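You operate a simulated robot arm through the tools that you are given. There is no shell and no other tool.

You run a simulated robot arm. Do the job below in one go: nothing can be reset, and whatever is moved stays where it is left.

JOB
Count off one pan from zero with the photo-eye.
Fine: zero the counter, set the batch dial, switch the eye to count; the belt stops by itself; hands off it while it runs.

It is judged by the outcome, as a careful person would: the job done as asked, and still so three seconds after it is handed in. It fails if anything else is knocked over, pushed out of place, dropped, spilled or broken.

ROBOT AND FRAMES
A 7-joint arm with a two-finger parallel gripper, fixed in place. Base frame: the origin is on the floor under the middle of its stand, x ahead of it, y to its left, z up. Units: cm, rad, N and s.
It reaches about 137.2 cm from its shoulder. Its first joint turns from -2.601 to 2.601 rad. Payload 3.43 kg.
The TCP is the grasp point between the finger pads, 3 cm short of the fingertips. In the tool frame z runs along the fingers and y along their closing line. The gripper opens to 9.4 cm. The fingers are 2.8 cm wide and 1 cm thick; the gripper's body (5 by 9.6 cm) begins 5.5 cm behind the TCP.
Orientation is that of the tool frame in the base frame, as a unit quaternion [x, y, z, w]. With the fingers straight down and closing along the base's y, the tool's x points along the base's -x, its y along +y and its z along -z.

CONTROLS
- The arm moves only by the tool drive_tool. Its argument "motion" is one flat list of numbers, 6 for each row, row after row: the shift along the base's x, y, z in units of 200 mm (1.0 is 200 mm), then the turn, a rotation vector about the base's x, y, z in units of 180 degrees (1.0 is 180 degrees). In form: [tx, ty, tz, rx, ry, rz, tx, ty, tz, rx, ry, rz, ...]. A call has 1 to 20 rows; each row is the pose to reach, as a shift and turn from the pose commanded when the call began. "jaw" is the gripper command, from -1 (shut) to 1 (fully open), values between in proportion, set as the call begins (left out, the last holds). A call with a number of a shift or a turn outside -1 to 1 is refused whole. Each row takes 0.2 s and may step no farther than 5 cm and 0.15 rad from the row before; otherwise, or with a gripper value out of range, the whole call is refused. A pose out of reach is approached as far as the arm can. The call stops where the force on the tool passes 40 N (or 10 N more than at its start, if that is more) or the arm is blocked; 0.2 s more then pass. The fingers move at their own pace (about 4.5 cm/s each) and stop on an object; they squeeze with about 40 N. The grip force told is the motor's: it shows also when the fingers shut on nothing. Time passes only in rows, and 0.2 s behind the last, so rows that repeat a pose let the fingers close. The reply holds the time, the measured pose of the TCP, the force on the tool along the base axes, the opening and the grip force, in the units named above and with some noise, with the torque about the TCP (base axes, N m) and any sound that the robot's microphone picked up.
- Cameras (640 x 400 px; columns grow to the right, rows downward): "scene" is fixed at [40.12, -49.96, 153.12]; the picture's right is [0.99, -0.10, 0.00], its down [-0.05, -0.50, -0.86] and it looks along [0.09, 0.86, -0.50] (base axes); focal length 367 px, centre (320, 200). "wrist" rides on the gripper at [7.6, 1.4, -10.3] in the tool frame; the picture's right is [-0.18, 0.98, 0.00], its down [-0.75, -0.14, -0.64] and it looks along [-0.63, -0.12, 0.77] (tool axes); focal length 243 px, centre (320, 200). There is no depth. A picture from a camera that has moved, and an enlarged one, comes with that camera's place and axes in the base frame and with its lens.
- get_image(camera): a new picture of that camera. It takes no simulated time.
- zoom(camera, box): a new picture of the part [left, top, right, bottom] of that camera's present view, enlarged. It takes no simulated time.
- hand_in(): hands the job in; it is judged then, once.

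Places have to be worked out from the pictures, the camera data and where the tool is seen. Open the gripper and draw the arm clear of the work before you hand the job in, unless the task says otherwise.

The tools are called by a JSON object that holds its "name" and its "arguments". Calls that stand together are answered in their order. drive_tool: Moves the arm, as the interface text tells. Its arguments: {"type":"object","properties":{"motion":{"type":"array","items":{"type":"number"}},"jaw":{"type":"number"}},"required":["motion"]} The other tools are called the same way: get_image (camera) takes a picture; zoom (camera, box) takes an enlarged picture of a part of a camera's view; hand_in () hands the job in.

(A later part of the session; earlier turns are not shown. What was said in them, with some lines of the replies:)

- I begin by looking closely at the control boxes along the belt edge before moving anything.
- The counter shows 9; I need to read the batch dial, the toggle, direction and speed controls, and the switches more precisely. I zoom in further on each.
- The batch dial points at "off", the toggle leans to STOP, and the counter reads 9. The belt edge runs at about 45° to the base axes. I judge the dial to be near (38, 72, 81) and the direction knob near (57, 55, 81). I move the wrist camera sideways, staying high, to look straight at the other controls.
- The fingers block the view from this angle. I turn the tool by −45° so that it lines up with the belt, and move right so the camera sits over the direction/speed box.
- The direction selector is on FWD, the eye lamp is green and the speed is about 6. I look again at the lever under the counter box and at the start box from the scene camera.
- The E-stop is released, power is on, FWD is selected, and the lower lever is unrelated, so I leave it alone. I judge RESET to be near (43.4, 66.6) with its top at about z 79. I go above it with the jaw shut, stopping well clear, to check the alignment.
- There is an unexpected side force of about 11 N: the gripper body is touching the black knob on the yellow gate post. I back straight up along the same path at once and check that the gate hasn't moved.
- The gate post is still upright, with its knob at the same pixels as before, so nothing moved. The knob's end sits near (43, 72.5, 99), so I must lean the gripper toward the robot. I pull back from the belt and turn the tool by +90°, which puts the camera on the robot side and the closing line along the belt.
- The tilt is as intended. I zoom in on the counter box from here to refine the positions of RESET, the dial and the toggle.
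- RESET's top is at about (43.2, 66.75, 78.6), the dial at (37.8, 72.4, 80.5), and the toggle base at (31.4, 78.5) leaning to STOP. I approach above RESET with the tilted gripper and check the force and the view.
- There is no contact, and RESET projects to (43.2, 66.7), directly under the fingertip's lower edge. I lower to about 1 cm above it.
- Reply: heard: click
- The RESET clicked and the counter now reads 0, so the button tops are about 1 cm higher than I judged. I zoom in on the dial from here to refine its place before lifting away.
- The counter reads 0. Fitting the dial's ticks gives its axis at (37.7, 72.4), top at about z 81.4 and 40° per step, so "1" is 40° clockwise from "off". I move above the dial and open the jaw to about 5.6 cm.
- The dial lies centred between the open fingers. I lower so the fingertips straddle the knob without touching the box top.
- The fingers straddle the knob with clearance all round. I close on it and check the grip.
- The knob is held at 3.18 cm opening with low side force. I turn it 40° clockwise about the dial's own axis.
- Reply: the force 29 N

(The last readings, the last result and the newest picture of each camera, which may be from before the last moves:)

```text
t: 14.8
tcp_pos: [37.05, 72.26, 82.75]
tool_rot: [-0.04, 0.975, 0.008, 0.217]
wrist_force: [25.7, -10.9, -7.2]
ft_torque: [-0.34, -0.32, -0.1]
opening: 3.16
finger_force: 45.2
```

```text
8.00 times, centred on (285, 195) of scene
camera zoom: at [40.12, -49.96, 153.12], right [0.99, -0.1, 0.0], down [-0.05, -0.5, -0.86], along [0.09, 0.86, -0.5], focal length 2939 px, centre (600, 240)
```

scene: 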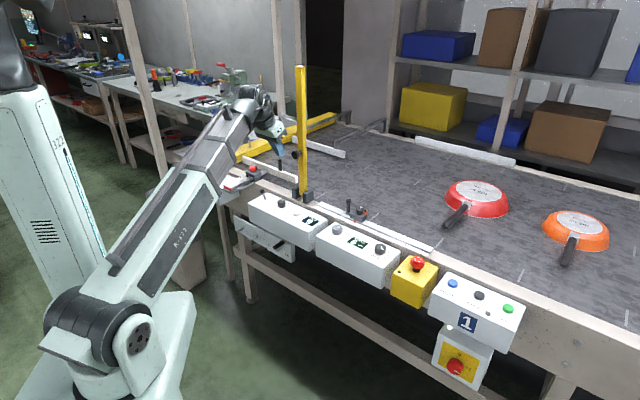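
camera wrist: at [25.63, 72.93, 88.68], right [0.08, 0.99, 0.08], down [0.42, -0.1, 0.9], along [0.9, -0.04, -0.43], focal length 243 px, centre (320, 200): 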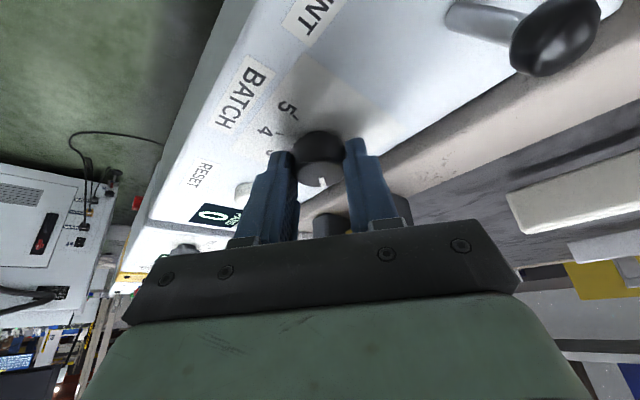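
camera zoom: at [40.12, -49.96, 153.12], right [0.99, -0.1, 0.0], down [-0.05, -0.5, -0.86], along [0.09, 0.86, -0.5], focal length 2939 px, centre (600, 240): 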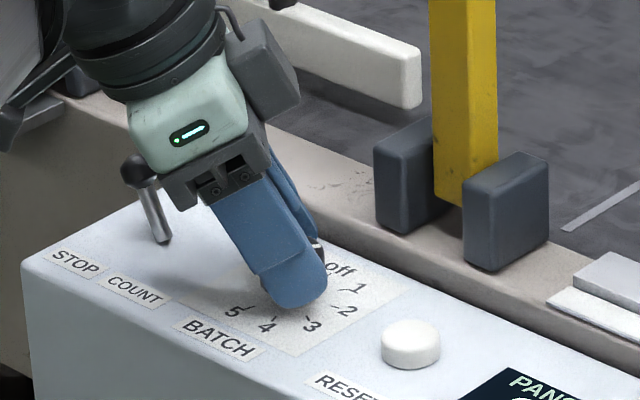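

The pointer turned with the tool. I open the jaw to release the knob, then rise and check the dial.

{"name": "drive_tool", "arguments": {"motion": [0, 0, 0, 0, 0, 0, 0, 0, 0, 0, 0, 0, 0, 0, 0, 0, 0, 0], "jaw": 0.2}}

{"name": "drive_tool", "arguments": {"motion": [0, 0, 0.18, 0, 0, 0, 0, 0, 0.4, 0, 0, 0]}}

{"name": "get_image", "arguments": {"camera": "wrist"}}

{"name": "zoom", "arguments": {"camera": "scene", "box": [245, 170, 325, 220]}}

```text
t: 15.6
tcp_pos: [36.8, 72.43, 82.77]
tool_rot: [-0.043, 0.975, 0.01, 0.216]
wrist_force: [0.1, 0.5, 0.2]
ft_torque: [-0.01, 0.02, 0.01]
opening: 5.65
finger_force: 0.1
```

```text
t: 16.2
tcp_pos: [36.51, 72.42, 90.84]
tool_rot: [-0.042, 0.975, 0.009, 0.216]
wrist_force: [-0.4, 0.2, -0.8]
ft_torque: [0.02, 0.01, -0.02]
opening: 5.63
finger_force: 0.1
```

```text
taken
camera wrist: at [25.23, 73.06, 96.81], right [0.08, 0.99, 0.08], down [0.42, -0.1, 0.9], along [0.9, -0.04, -0.43], focal length 243 px, centre (320, 200)
```

wrist: 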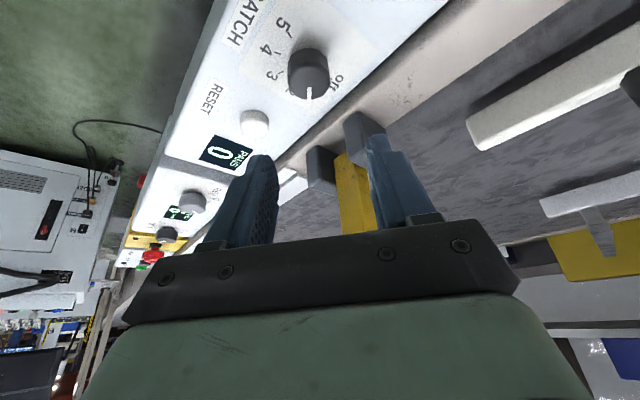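

```text
8.00 times, centred on (285, 195) of scene
camera zoom: at [40.12, -49.96, 153.12], right [0.99, -0.1, 0.0], down [-0.05, -0.5, -0.86], along [0.09, 0.86, -0.5], focal length 2939 px, centre (600, 240)
```

zoom: 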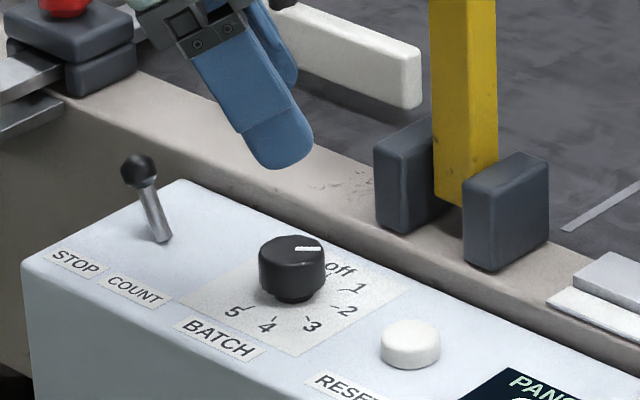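

I zoom in closer to verify that the pointer is at 1.

{"name": "zoom", "arguments": {"camera": "scene", "box": [272, 194, 296, 210]}}

{"name": "zoom", "arguments": {"camera": "wrist", "box": [250, 10, 370, 110]}}

```text
16.00 times, centred on (284, 202) of scene
camera zoom: at [40.12, -49.96, 153.12], right [0.99, -0.1, 0.0], down [-0.05, -0.5, -0.86], along [0.09, 0.86, -0.5], focal length 5877 px, centre (896, 168)
```

zoom: 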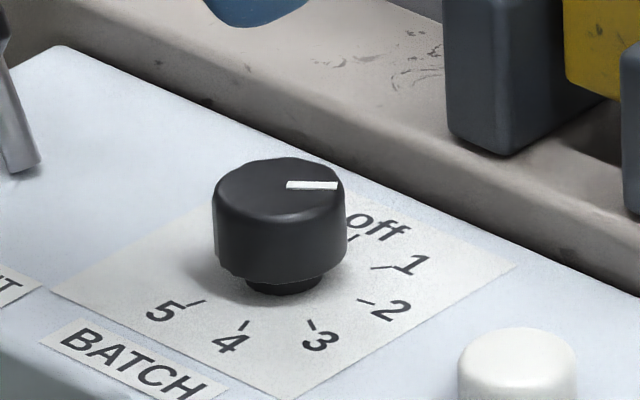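

```text
4.00 times, centred on (310, 60) of wrist
camera zoom: at [25.23, 73.06, 96.81], right [0.08, 0.99, 0.08], down [0.42, -0.1, 0.9], along [0.9, -0.04, -0.43], focal length 970 px, centre (360, 760)
```

zoom: 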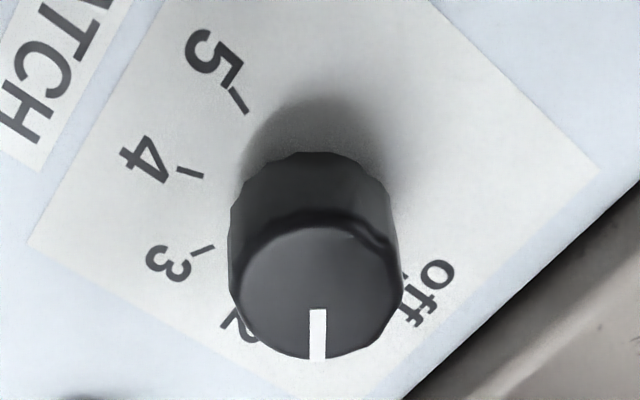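

The pointer seems slightly past the 1 tick. I measure it more finely before deciding on a small correction.

{"name": "zoom", "arguments": {"camera": "scene", "box": [277, 195, 293, 205]}}

{"name": "zoom", "arguments": {"camera": "scene", "box": [330, 220, 390, 260]}}

```text
16.00 times, centred on (285, 200) of scene
camera zoom: at [40.12, -49.96, 153.12], right [0.99, -0.1, 0.0], down [-0.05, -0.5, -0.86], along [0.09, 0.86, -0.5], focal length 5877 px, centre (880, 200)
```

zoom: 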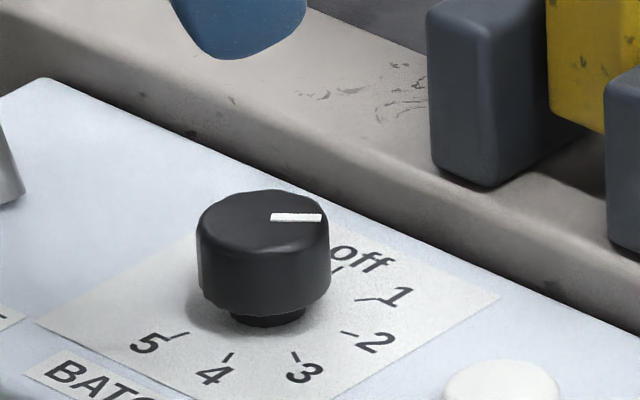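

```text
10.00 times, centred on (360, 240) of scene
camera zoom: at [40.12, -49.96, 153.12], right [0.99, -0.1, 0.0], down [-0.05, -0.5, -0.86], along [0.09, 0.86, -0.5], focal length 3673 px, centre (-80, -200)
```

zoom: 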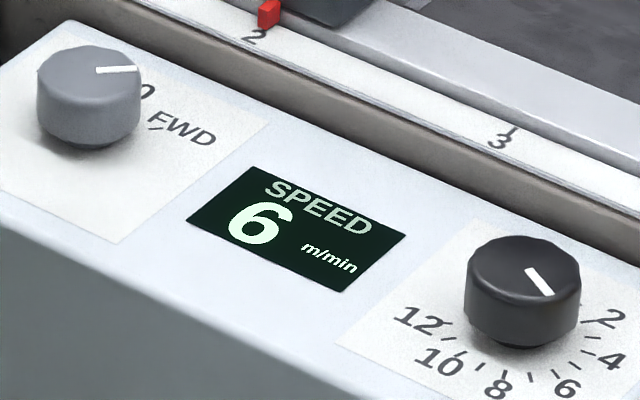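

The pointer reads about 10° past the 1 tick; it was likely dragged as the side load relaxed on release. I go back down, re-grip gently, and turn it back a little, this time nulling the side force before opening.

{"name": "drive_tool", "arguments": {"motion": [0.001, -0.005, -0.2, 0, 0, 0, 0.001, -0.005, -0.4, 0, 0, 0]}}

{"name": "drive_tool", "arguments": {"motion": [0, 0, 0, 0, 0, 0, 0, 0, 0, 0, 0, 0, 0, 0, 0, 0, 0, 0], "jaw": -1}}

{"name": "get_image", "arguments": {"camera": "wrist"}}

```text
t: 16.8
tcp_pos: [36.91, 72.49, 82.78]
tool_rot: [-0.043, 0.975, 0.01, 0.216]
wrist_force: [-0.3, 0.4, 0.6]
ft_torque: [-0.01, -0.02, 0.01]
opening: 5.65
finger_force: 0.0
```

```text
t: 17.6
tcp_pos: [36.88, 72.35, 82.83]
tool_rot: [-0.042, 0.975, 0.009, 0.216]
wrist_force: [1.9, -10.3, -5.7]
ft_torque: [-0.25, -0.23, -0.06]
opening: 3.17
finger_force: 41.8
```

```text
taken
camera wrist: at [25.65, 72.88, 88.77], right [0.08, 0.99, 0.08], down [0.42, -0.1, 0.9], along [0.9, -0.04, -0.43], focal length 243 px, centre (320, 200)
```

wrist: 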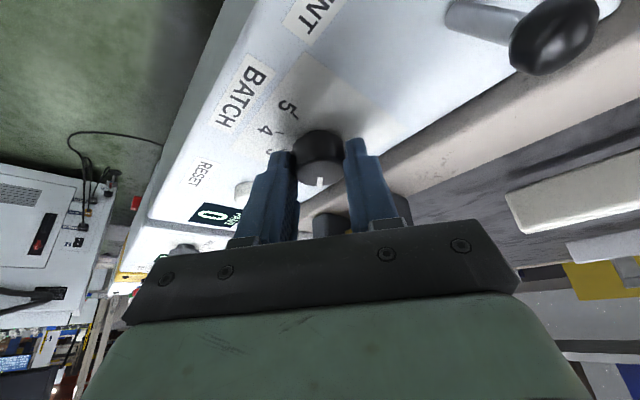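

The grip is good with only about 10 N of offset. I turn 11° counter-clockwise, adding a small shift to null the side force.

{"name": "drive_tool", "arguments": {"motion": [0.0005, -0.0087, 0, 0, 0, 0.0305, 0.0015, -0.013, 0, 0, 0, 0.0611, 0.0015, -0.013, 0, 0, 0, 0.0611]}}

{"name": "zoom", "arguments": {"camera": "wrist", "box": [240, 100, 400, 200]}}

```text
t: 18.4
tcp_pos: [37.05, 72.13, 82.81]
tool_rot: [-0.136, 0.966, 0.031, 0.216]
wrist_force: [13.5, -0.7, -6.0]
ft_torque: [0.12, 0.06, -0.05]
opening: 3.15
finger_force: 45.1
```

```text
4.00 times, centred on (320, 150) of wrist
camera zoom: at [25.79, 70.51, 88.76], right [-0.11, 0.99, 0.08], down [0.43, -0.02, 0.9], along [0.89, 0.14, -0.43], focal length 970 px, centre (320, 400)
```

zoom: 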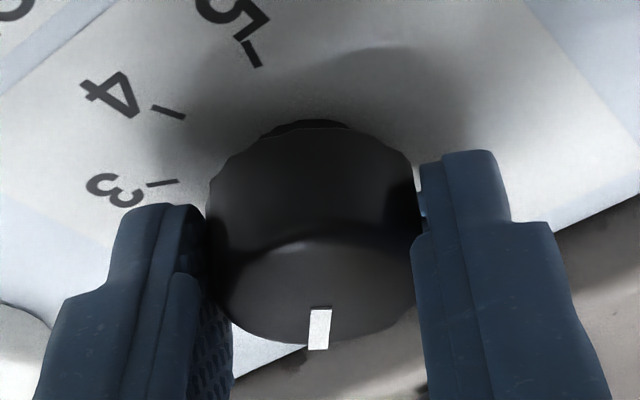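

The pointer now reads about 4°, right on the 1 tick at 5°. I shift +x slightly to null the remaining 13 N side load before opening.

{"name": "drive_tool", "arguments": {"motion": [0.005, 0.0, 0, 0, 0, 0, 0.007, 0.0, 0, 0, 0, 0, 0.007, 0.0, 0, 0, 0, 0]}}

```text
t: 19.2
tcp_pos: [37.07, 72.12, 82.82]
tool_rot: [-0.136, 0.967, 0.031, 0.215]
wrist_force: [7.9, 8.5, 0.1]
ft_torque: [0.24, -1.11, 0.05]
opening: 3.15
finger_force: 45.1
```

The side force is now about (8, 8.5) N; I ease the tool a little toward +x and +y and read again.

{"name": "drive_tool", "arguments": {"motion": [0.003, 0.004, 0, 0, 0, 0, 0.003, 0.004, 0, 0, 0, 0]}}

```text
t: 19.8
tcp_pos: [36.99, 72.23, 82.74]
tool_rot: [-0.136, 0.967, 0.03, 0.214]
wrist_force: [3.8, 5.2, 11.6]
ft_torque: [0.48, -0.34, 0.04]
opening: 3.17
finger_force: 44.7
```

The side load is down to about 6 N. I open the jaw to release the knob.

{"name": "drive_tool", "arguments": {"motion": [0, 0, 0, 0, 0, 0, 0, 0, 0, 0, 0, 0, 0, 0, 0, 0, 0, 0], "jaw": 0.2}}

{"name": "drive_tool", "arguments": {"motion": [0, 0, 0.18, 0, 0, 0, -0.05, -0.05, 0.4, 0, 0, 0]}}

{"name": "zoom", "arguments": {"camera": "scene", "box": [277, 195, 293, 205]}}

{"name": "get_image", "arguments": {"camera": "wrist"}}

```text
t: 20.6
tcp_pos: [37.06, 72.05, 82.71]
tool_rot: [-0.135, 0.967, 0.03, 0.215]
wrist_force: [-0.5, 0.6, 0.6]
ft_torque: [0.03, -0.03, -0.01]
opening: 5.63
finger_force: 0.0
```

```text
t: 21.2
tcp_pos: [35.78, 71.1, 91.03]
tool_rot: [-0.136, 0.967, 0.03, 0.215]
wrist_force: [0.0, 0.9, 0.5]
ft_torque: [-0.02, -0.05, 0.0]
opening: 5.64
finger_force: 0.2
```

```text
16.00 times, centred on (285, 200) of scene
camera zoom: at [40.12, -49.96, 153.12], right [0.99, -0.1, 0.0], down [-0.05, -0.5, -0.86], along [0.09, 0.86, -0.5], focal length 5877 px, centre (880, 200)
```

zoom: 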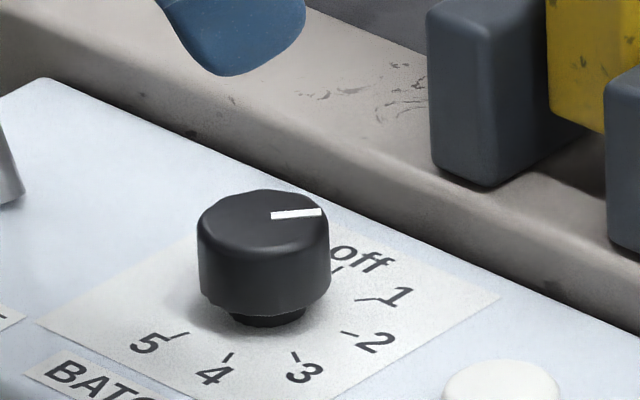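

```text
taken
camera wrist: at [24.7, 69.51, 97.04], right [-0.11, 0.99, 0.08], down [0.43, -0.02, 0.9], along [0.89, 0.13, -0.43], focal length 243 px, centre (320, 200)
```

wrist: 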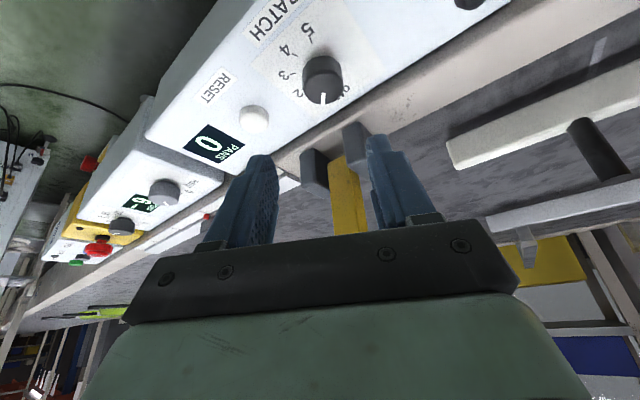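

The pointer is now on the 1 tick and the counter is 0. Next is the toggle: its ball is near (30.2, 79.35, 82.3), leaning to STOP, and must go toward +u. I shut the jaw, turn back to the belt-aligned tilt, and hover on the STOP side of the toggle.

{"name": "drive_tool", "arguments": {"motion": [-0.107, 0.124, 0, 0, 0, 0.0403, -0.213, 0.248, 0, 0, 0, 0.0806, -0.32, 0.372, 0, 0, 0, 0.1208, -0.4265, 0.496, 0, 0, 0, 0.1611, -0.4265, 0.496, 0, 0, 0, 0.1611], "jaw": -1}}

{"name": "get_image", "arguments": {"camera": "wrist"}}

{"name": "zoom", "arguments": {"camera": "scene", "box": [205, 130, 317, 230]}}

```text
t: 22.4
tcp_pos: [27.56, 80.92, 90.68]
tool_rot: [-0.374, 0.902, 0.083, 0.2]
wrist_force: [-0.8, 0.7, 0.6]
ft_torque: [0.0, 0.02, 0.01]
opening: 0.0
finger_force: 33.4
```

```text
taken
camera wrist: at [18.57, 74.09, 96.73], right [-0.58, 0.81, 0.08], down [0.39, 0.19, 0.9], along [0.72, 0.55, -0.43], focal length 243 px, centre (320, 200)
```

wrist: 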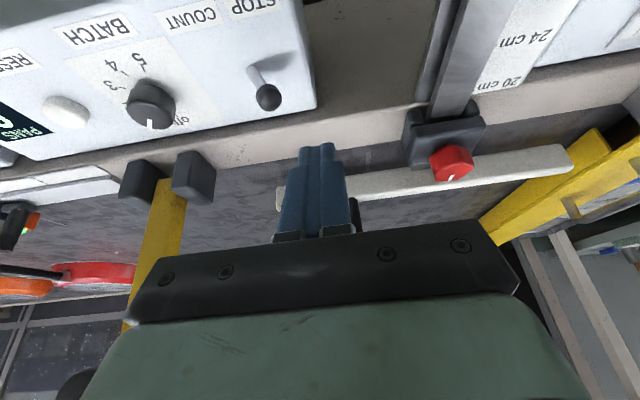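

```text
4.00 times, centred on (261, 180) of scene
camera zoom: at [40.12, -49.96, 153.12], right [0.99, -0.1, 0.0], down [-0.05, -0.5, -0.86], along [0.09, 0.86, -0.5], focal length 1469 px, centre (556, 280)
```

zoom: 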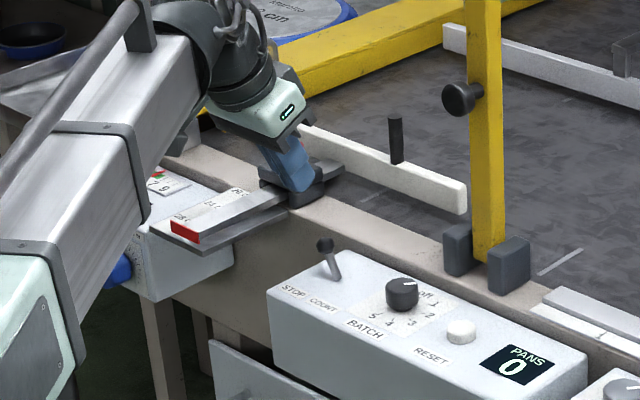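

The fingertip is on the STOP side of the toggle, clear of the ruler clamp. I lower it beside the toggle.

{"name": "drive_tool", "arguments": {"motion": [0, 0, -0.19, 0, 0, 0, 0, 0, -0.381, 0, 0, 0]}}

{"name": "get_image", "arguments": {"camera": "wrist"}}

{"name": "zoom", "arguments": {"camera": "scene", "box": [225, 160, 305, 210]}}

```text
t: 23.0
tcp_pos: [27.45, 80.95, 83.52]
tool_rot: [-0.374, 0.902, 0.083, 0.199]
wrist_force: [-0.1, 0.6, 0.1]
ft_torque: [0.02, -0.02, 0.01]
opening: 0.0
finger_force: 33.3
```

```text
taken
camera wrist: at [18.47, 74.12, 89.44], right [-0.58, 0.81, 0.08], down [0.39, 0.19, 0.9], along [0.72, 0.55, -0.43], focal length 243 px, centre (320, 200)
```

wrist: 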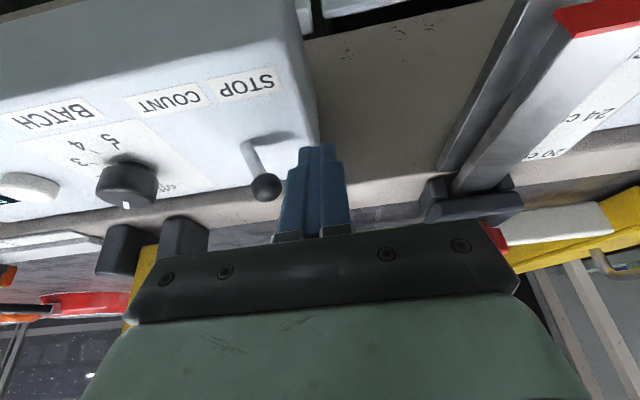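

```text
8.00 times, centred on (265, 185) of scene
camera zoom: at [40.12, -49.96, 153.12], right [0.99, -0.1, 0.0], down [-0.05, -0.5, -0.86], along [0.09, 0.86, -0.5], focal length 2939 px, centre (760, 320)
```

zoom: 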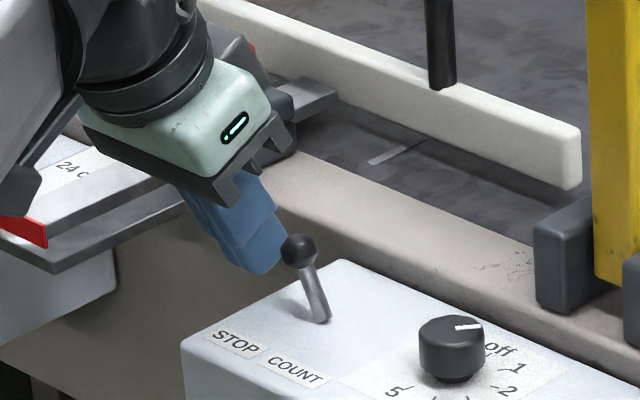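

The fingertip is beside the ball with no contact. I push it toward COUNT in small steps along the belt line.

{"name": "drive_tool", "arguments": {"motion": [0.0354, -0.0354, 0, 0, 0, 0, 0.0707, -0.0707, 0, 0, 0, 0, 0.0919, -0.0919, 0, 0, 0, 0, 0.1131, -0.1131, 0, 0, 0, 0, 0.1308, -0.1308, 0, 0, 0, 0]}}

{"name": "get_image", "arguments": {"camera": "wrist"}}

{"name": "zoom", "arguments": {"camera": "scene", "box": [235, 160, 315, 210]}}

```text
t: 24.2
tcp_pos: [30.09, 78.25, 83.35]
tool_rot: [-0.374, 0.902, 0.083, 0.2]
wrist_force: [-0.1, 0.0, 0.1]
ft_torque: [-0.01, 0.01, 0.03]
opening: 0.02
finger_force: 32.8
```

```text
taken
camera wrist: at [21.14, 71.49, 89.29], right [-0.58, 0.81, 0.08], down [0.39, 0.19, 0.9], along [0.72, 0.55, -0.43], focal length 243 px, centre (320, 200)
```

wrist: 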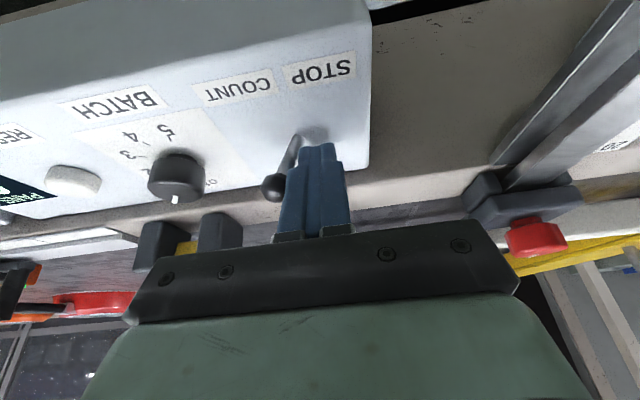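

```text
8.00 times, centred on (275, 185) of scene
camera zoom: at [40.12, -49.96, 153.12], right [0.99, -0.1, 0.0], down [-0.05, -0.5, -0.86], along [0.09, 0.86, -0.5], focal length 2939 px, centre (680, 320)
```

zoom: 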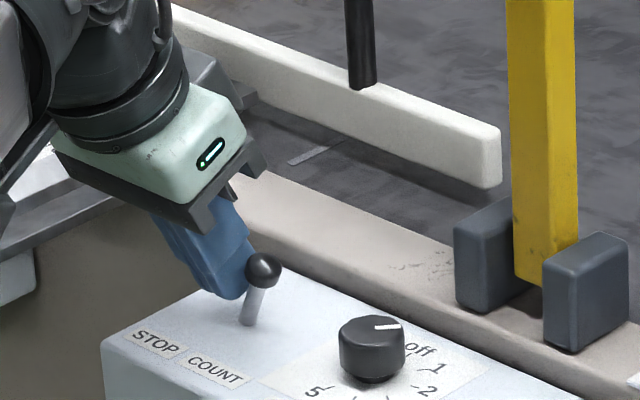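

The toggle has moved past centre toward COUNT but isn't yet fully over; there is no reaction force. I push a little further in small steps.

{"name": "drive_tool", "arguments": {"motion": [0.0141, -0.0141, 0, 0, 0, 0, 0.0283, -0.0283, 0, 0, 0, 0]}}

{"name": "zoom", "arguments": {"camera": "scene", "box": [235, 160, 315, 210]}}

{"name": "zoom", "arguments": {"camera": "wrist", "box": [200, 100, 360, 220]}}

```text
t: 24.8
tcp_pos: [30.38, 78.04, 83.33]
tool_rot: [-0.374, 0.902, 0.086, 0.199]
wrist_force: [-22.5, 16.7, 6.4]
ft_torque: [0.5, 0.58, 0.21]
opening: 0.01
finger_force: 33.3
```

```text
8.00 times, centred on (275, 185) of scene
camera zoom: at [40.12, -49.96, 153.12], right [0.99, -0.1, 0.0], down [-0.05, -0.5, -0.86], along [0.09, 0.86, -0.5], focal length 2939 px, centre (680, 320)
```

zoom: 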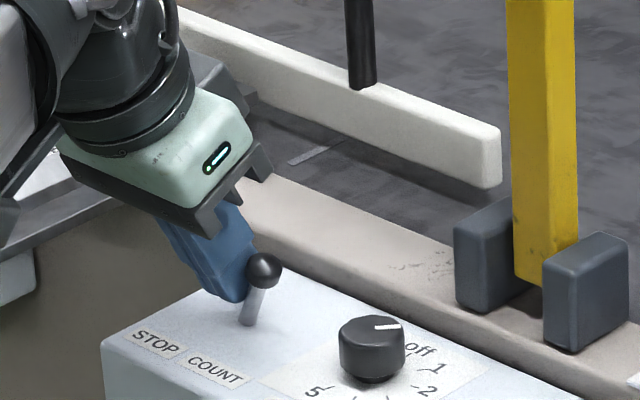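

```text
3.33 times, centred on (280, 160) of wrist
camera zoom: at [21.42, 71.17, 89.23], right [-0.58, 0.81, 0.08], down [0.39, 0.19, 0.9], along [0.71, 0.56, -0.43], focal length 809 px, centre (453, 333)
```

zoom: 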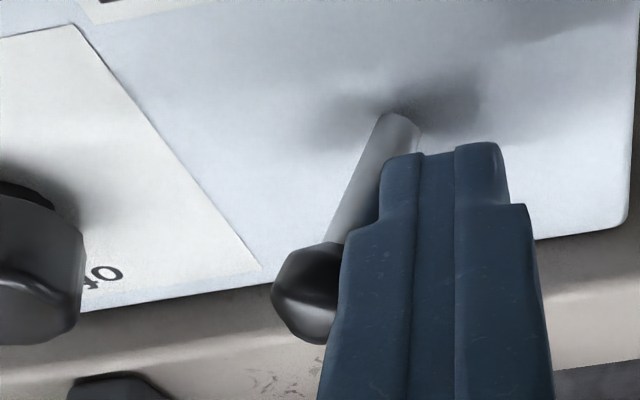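

A 28 N reaction with no further motion means the toggle is at its COUNT end stop. I back off toward −u, then rise and check it stays.

{"name": "drive_tool", "arguments": {"motion": [-0.0354, 0.0354, 0, 0, 0, 0, -0.0707, 0.0707, 0, 0, 0, 0, -0.09, 0.09, 0.2, 0, 0, 0, -0.09, 0.09, 0.4, 0, 0, 0]}}

{"name": "zoom", "arguments": {"camera": "scene", "box": [245, 180, 325, 230]}}

{"name": "zoom", "arguments": {"camera": "wrist", "box": [0, 0, 360, 220]}}

```text
t: 25.8
tcp_pos: [28.87, 79.65, 91.34]
tool_rot: [-0.374, 0.902, 0.083, 0.2]
wrist_force: [0.5, -0.6, -0.4]
ft_torque: [0.0, -0.02, -0.02]
opening: 0.02
finger_force: 33.1
```

```text
8.00 times, centred on (285, 205) of scene
camera zoom: at [40.12, -49.96, 153.12], right [0.99, -0.1, 0.0], down [-0.05, -0.5, -0.86], along [0.09, 0.86, -0.5], focal length 2939 px, centre (600, 160)
```

zoom: 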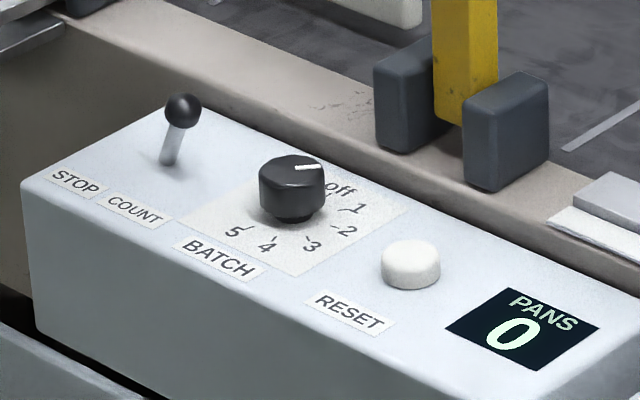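

```text
1.78 times, centred on (180, 110) of wrist
camera zoom: at [19.91, 72.83, 97.18], right [-0.58, 0.81, 0.08], down [0.39, 0.19, 0.9], along [0.72, 0.55, -0.43], focal length 431 px, centre (569, 360)
```

zoom: 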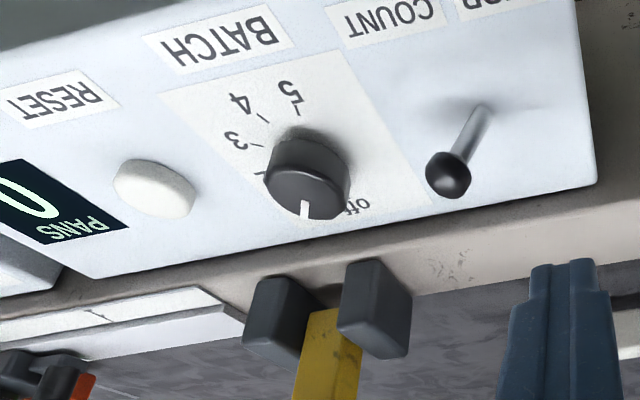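

The toggle is at COUNT, the dial is on 1 and the counter is 0. Now I need the green START, judged at about (96.7, 13.8, 80). I back off from the belt, rise, and travel along it in stages, clear of the gate knob.

{"name": "drive_tool", "arguments": {"motion": [-0.06, -0.06, 0.15, 0, 0, 0, -0.12, -0.12, 0.3, 0, 0, 0, -0.175, -0.175, 0.435, 0, 0, 0, -0.0055, -0.3395, 0.435, 0, 0, 0, 0.164, -0.504, 0.435, 0, 0, 0, 0.3335, -0.6685, 0.435, 0, 0, 0, 0.503, -0.833, 0.435, 0, 0, 0, 0.6725, -0.9975, 0.435, 0, 0, 0]}}

{"name": "drive_tool", "arguments": {"motion": [0.1695, -0.1645, 0, 0, 0, 0, 0.339, -0.329, 0, 0, 0, 0, 0.5085, -0.4935, 0, 0, 0, 0, 0.678, -0.658, 0, 0, 0, 0, 0.8475, -0.8225, 0, 0, 0, 0]}}

{"name": "drive_tool", "arguments": {"motion": [0.1695, -0.1645, 0, 0, 0, 0, 0.339, -0.329, 0, 0, 0, 0, 0.5085, -0.4935, 0, 0, 0, 0, 0.678, -0.658, 0, 0, 0, 0, 0.8475, -0.8225, 0, 0, 0, 0]}}

{"name": "get_image", "arguments": {"camera": "scene"}}

{"name": "get_image", "arguments": {"camera": "wrist"}}

```text
t: 27.6
tcp_pos: [42.23, 59.66, 99.92]
tool_rot: [-0.374, 0.902, 0.084, 0.199]
wrist_force: [-0.7, 0.5, -0.2]
ft_torque: [-0.03, 0.03, -0.02]
opening: 0.0
finger_force: 33.1
```

```text
t: 28.8
tcp_pos: [59.47, 43.47, 100.06]
tool_rot: [-0.375, 0.902, 0.083, 0.199]
wrist_force: [-0.2, 0.7, 0.4]
ft_torque: [-0.03, 0.01, 0.0]
opening: 0.0
finger_force: 33.2
```

```text
t: 30.0
tcp_pos: [76.59, 26.79, 99.91]
tool_rot: [-0.374, 0.902, 0.082, 0.2]
wrist_force: [-0.1, 1.0, -0.7]
ft_torque: [0.02, -0.02, 0.01]
opening: 0.0
finger_force: 32.5
```

```text
taken
```

scene: 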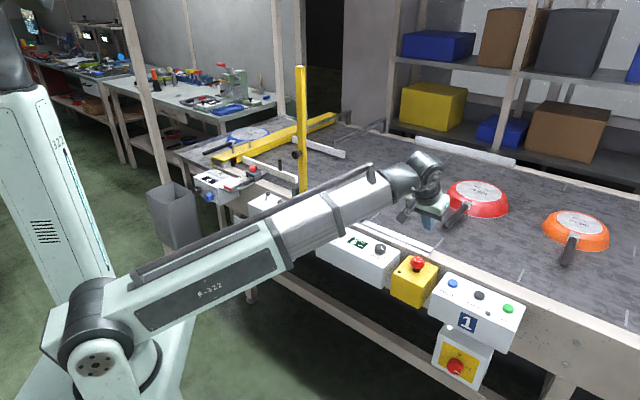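

```text
taken
camera wrist: at [67.53, 20.02, 105.88], right [-0.58, 0.81, 0.08], down [0.39, 0.19, 0.9], along [0.72, 0.55, -0.43], focal length 243 px, centre (320, 200)
```

wrist: 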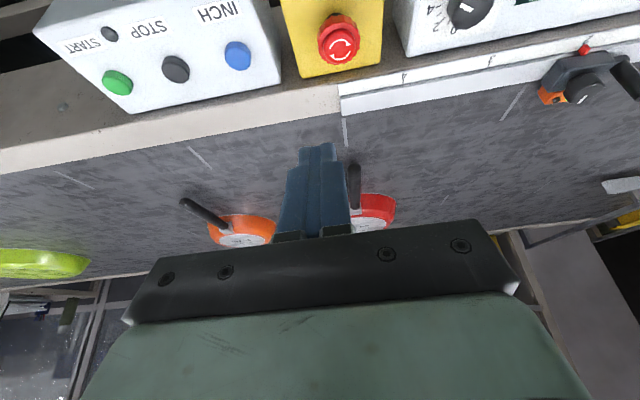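

The arm has moved cleanly with nothing disturbed. I make the last stage toward START and lower part-way above it, then re-measure.

{"name": "drive_tool", "arguments": {"motion": [0.1695, -0.1645, 0, 0, 0, 0, 0.339, -0.329, 0, 0, 0, 0, 0.5085, -0.4935, 0, 0, 0, 0, 0.678, -0.658, 0, 0, 0, 0, 0.8475, -0.8225, 0, 0, 0, 0, 0.93, -0.74, -0.2, 0, 0, 0, 0.99, -0.66, -0.4, 0, 0, 0]}}

{"name": "get_image", "arguments": {"camera": "wrist"}}

{"name": "zoom", "arguments": {"camera": "scene", "box": [420, 210, 548, 330]}}

```text
t: 31.6
tcp_pos: [95.89, 13.61, 91.71]
tool_rot: [-0.374, 0.902, 0.083, 0.2]
wrist_force: [0.1, -0.1, 0.8]
ft_torque: [-0.01, -0.05, 0.01]
opening: 0.01
finger_force: 33.6
```

```text
taken
camera wrist: at [86.86, 6.88, 97.76], right [-0.58, 0.81, 0.08], down [0.39, 0.19, 0.9], along [0.72, 0.55, -0.43], focal length 243 px, centre (320, 200)
```

wrist: 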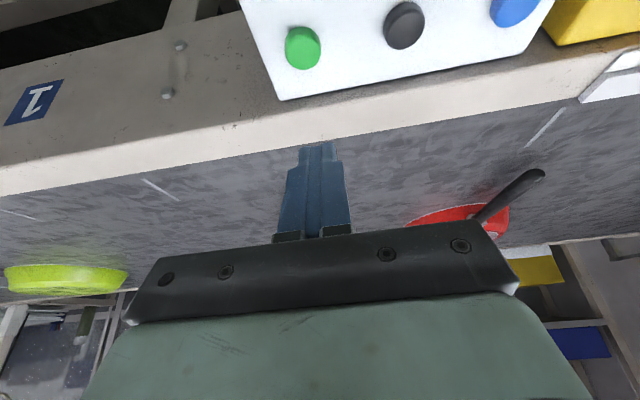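

```text
3.33 times, centred on (484, 270) of scene
camera zoom: at [40.12, -49.96, 153.12], right [0.99, -0.1, 0.0], down [-0.05, -0.5, -0.86], along [0.09, 0.86, -0.5], focal length 1224 px, centre (-227, -33)
```

zoom: 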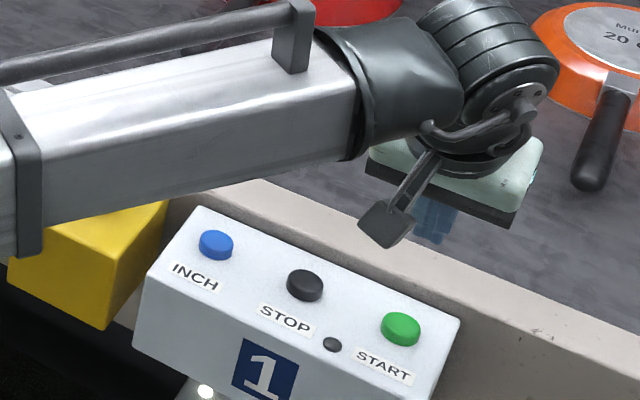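

START lies right under the fingertip, at about (96.0, 13.6) with its top near z 80. I press it straight down and come straight back up in one motion.

{"name": "drive_tool", "arguments": {"motion": [0, 0, -0.2, 0, 0, 0, 0, 0, -0.38, 0, 0, 0, 0, 0, -0.42, 0, 0, 0, 0, 0, -0.445, 0, 0, 0, 0, 0, -0.38, 0, 0, 0, 0, 0, -0.2, 0, 0, 0, 0, 0, 0, 0, 0, 0]}}

{"name": "get_image", "arguments": {"camera": "scene"}}

{"name": "get_image", "arguments": {"camera": "wrist"}}

```text
t: 33.2
tcp_pos: [96.21, 13.41, 91.82]
tool_rot: [-0.373, 0.902, 0.083, 0.2]
wrist_force: [0.6, -0.4, 0.3]
ft_torque: [-0.03, 0.0, -0.02]
opening: 0.0
finger_force: 32.9
heard: click
```

```text
taken
```

scene: 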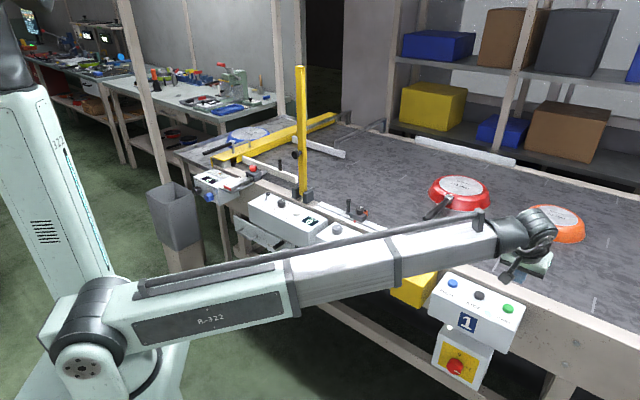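

```text
taken
camera wrist: at [87.26, 6.67, 97.72], right [-0.58, 0.81, 0.08], down [0.39, 0.19, 0.9], along [0.72, 0.55, -0.43], focal length 243 px, centre (320, 200)
```

wrist: 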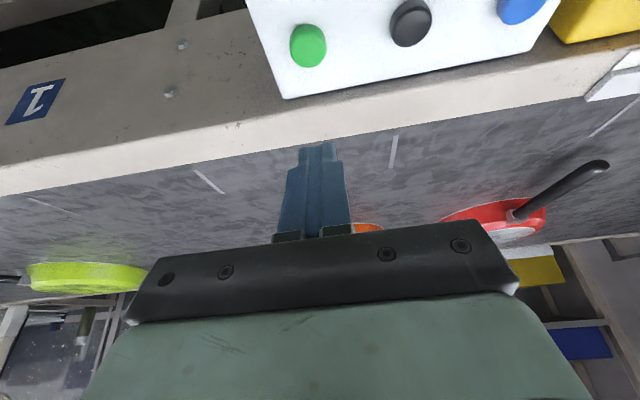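

A click was heard and the belt is running, with the pans moving toward the eye. I keep hands off, only rising slightly while watching.

{"name": "drive_tool", "arguments": {"motion": [-0.05, -0.05, 0.1, 0, 0, 0, -0.1, -0.1, 0.25, 0, 0, 0, -0.15, -0.15, 0.4, 0, 0, 0, -0.15, -0.15, 0.4, 0, 0, 0]}}

{"name": "get_image", "arguments": {"camera": "scene"}}

{"name": "zoom", "arguments": {"camera": "scene", "box": [240, 150, 480, 270]}}

```text
t: 34.2
tcp_pos: [93.05, 10.71, 99.77]
tool_rot: [-0.374, 0.902, 0.083, 0.201]
wrist_force: [0.6, 0.6, 0.2]
ft_torque: [0.03, 0.0, 0.01]
opening: 0.01
finger_force: 32.8
```

```text
taken
```

scene: 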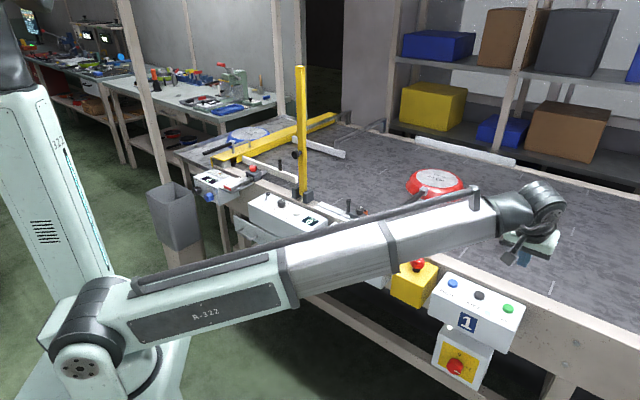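

```text
2.67 times, centred on (360, 210) of scene
camera zoom: at [40.12, -49.96, 153.12], right [0.99, -0.1, 0.0], down [-0.05, -0.5, -0.86], along [0.09, 0.86, -0.5], focal length 980 px, centre (213, 173)
```

zoom: 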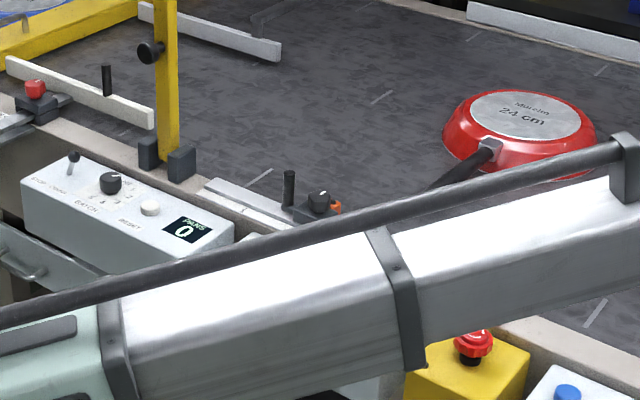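

The red pan is approaching the eye and the counter still shows 0. I hold still and let time pass.

{"name": "drive_tool", "arguments": {"motion": [0, 0, 0, 0, 0, 0, 0, 0, 0, 0, 0, 0, 0, 0, 0, 0, 0, 0, 0, 0, 0, 0, 0, 0]}}

{"name": "zoom", "arguments": {"camera": "scene", "box": [240, 150, 480, 270]}}

```text
t: 35.2
tcp_pos: [93.14, 10.81, 99.71]
tool_rot: [-0.374, 0.902, 0.083, 0.2]
wrist_force: [0.2, 0.1, -0.3]
ft_torque: [0.0, -0.01, -0.02]
opening: 0.03
finger_force: 33.3
```

```text
2.67 times, centred on (360, 210) of scene
camera zoom: at [40.12, -49.96, 153.12], right [0.99, -0.1, 0.0], down [-0.05, -0.5, -0.86], along [0.09, 0.86, -0.5], focal length 980 px, centre (213, 173)
```

zoom: 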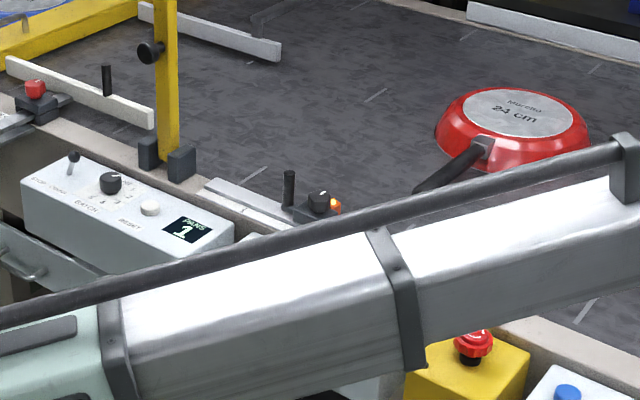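

The counter reads 1 and the eye lamp has changed. I open the gripper, draw the arm further back from the machine, and check that the belt is stopped and the count holds.

{"name": "drive_tool", "arguments": {"motion": [-0.1, -0.1, 0.1, 0, 0, 0, -0.2, -0.2, 0.2, 0, 0, 0, -0.3, -0.3, 0.3, 0, 0, 0, -0.4, -0.4, 0.4, 0, 0, 0, -0.4, -0.4, 0.4, 0, 0, 0, -0.4, -0.4, 0.4, 0, 0, 0], "jaw": 1}}

{"name": "get_image", "arguments": {"camera": "scene"}}

{"name": "zoom", "arguments": {"camera": "scene", "box": [240, 150, 480, 270]}}

```text
t: 36.6
tcp_pos: [85.07, 2.7, 107.73]
tool_rot: [-0.373, 0.902, 0.082, 0.2]
wrist_force: [-0.1, 0.2, 0.3]
ft_torque: [0.0, 0.02, 0.04]
opening: 9.41
finger_force: 0.1
```

```text
taken
```

scene: 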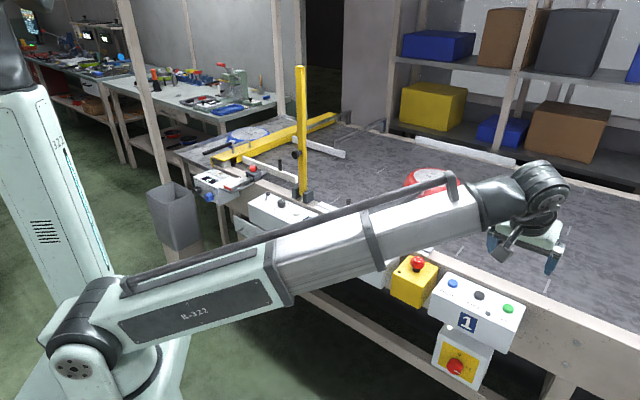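

```text
2.67 times, centred on (360, 210) of scene
camera zoom: at [40.12, -49.96, 153.12], right [0.99, -0.1, 0.0], down [-0.05, -0.5, -0.86], along [0.09, 0.86, -0.5], focal length 980 px, centre (213, 173)
```

zoom: 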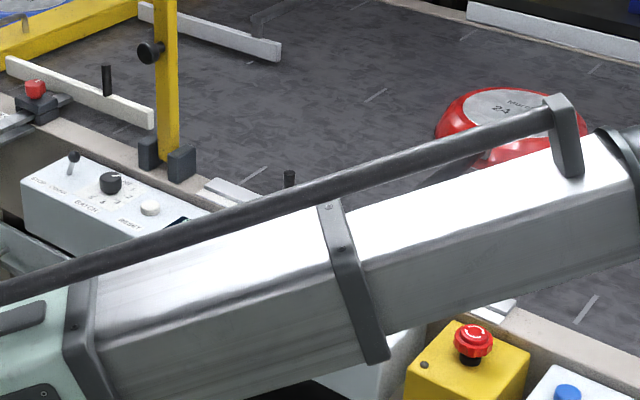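

The pan hasn't moved since, so the belt has stopped. The arm hides the display, so I swing it further right and away to confirm the count.

{"name": "drive_tool", "arguments": {"motion": [-0.05, -0.2, 0, 0, 0, 0, -0.1, -0.4, 0, 0, 0, 0, -0.15, -0.6, 0, 0, 0, 0, -0.2, -0.8, 0, 0, 0, 0, -0.25, -1.0, 0, 0, 0, 0]}}

{"name": "get_image", "arguments": {"camera": "scene"}}

{"name": "zoom", "arguments": {"camera": "scene", "box": [240, 150, 480, 270]}}

```text
t: 37.8
tcp_pos: [80.19, -17.59, 107.86]
tool_rot: [-0.375, 0.902, 0.084, 0.199]
wrist_force: [-0.6, -0.1, -0.2]
ft_torque: [0.03, 0.02, -0.03]
opening: 9.41
finger_force: 0.0
```

```text
taken
```

scene: 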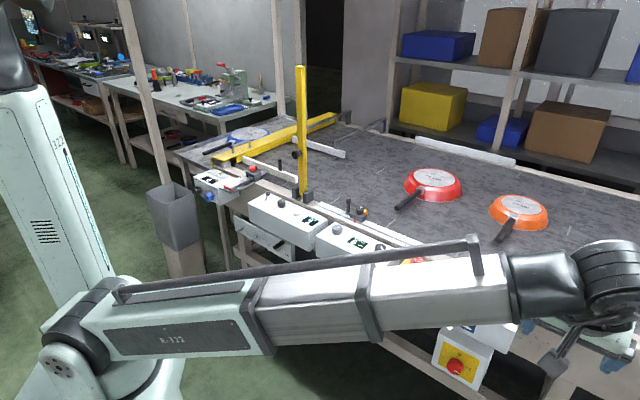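

```text
2.67 times, centred on (360, 210) of scene
camera zoom: at [40.12, -49.96, 153.12], right [0.99, -0.1, 0.0], down [-0.05, -0.5, -0.86], along [0.09, 0.86, -0.5], focal length 980 px, centre (213, 173)
```

zoom: 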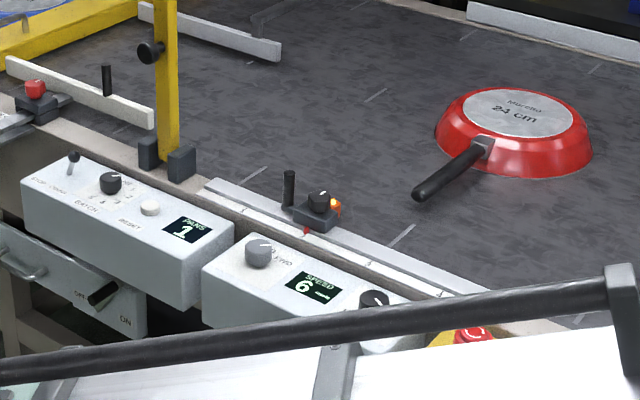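

The counter holds at 1, the dial is on 1, the toggle is on COUNT, the belt stopped by itself, and the pans are at rest. The gripper is open and the arm is clear, so I hand in.

{"name": "hand_in", "arguments": {}}

```text
The job is handed in.
```

I counted off one pan from zero with the photo-eye. The counter went from 0 to 1 and the belt stopped by itself, with the red 24 cm pan's handle at the eye.

- **Counter:** pressing RESET cleared the 9 to 0.
- **Batch dial:** it is set to 1. My first turn ended about 10° past the mark, so I gripped it again and brought it back onto the 1 tick.
- **Eye switch:** it is now on COUNT.
- **Belt run:** I pressed START once and kept the arm off the machine until it stopped. About 2.5 s after the count, the counter still read 1 and the pan had not moved.

On my first approach to RESET, the gripper body touched the black knob on the yellow gate post with about 13 N. I backed straight off, and the pictures show the gate in the same place as before. The arm is clear and the gripper is open.
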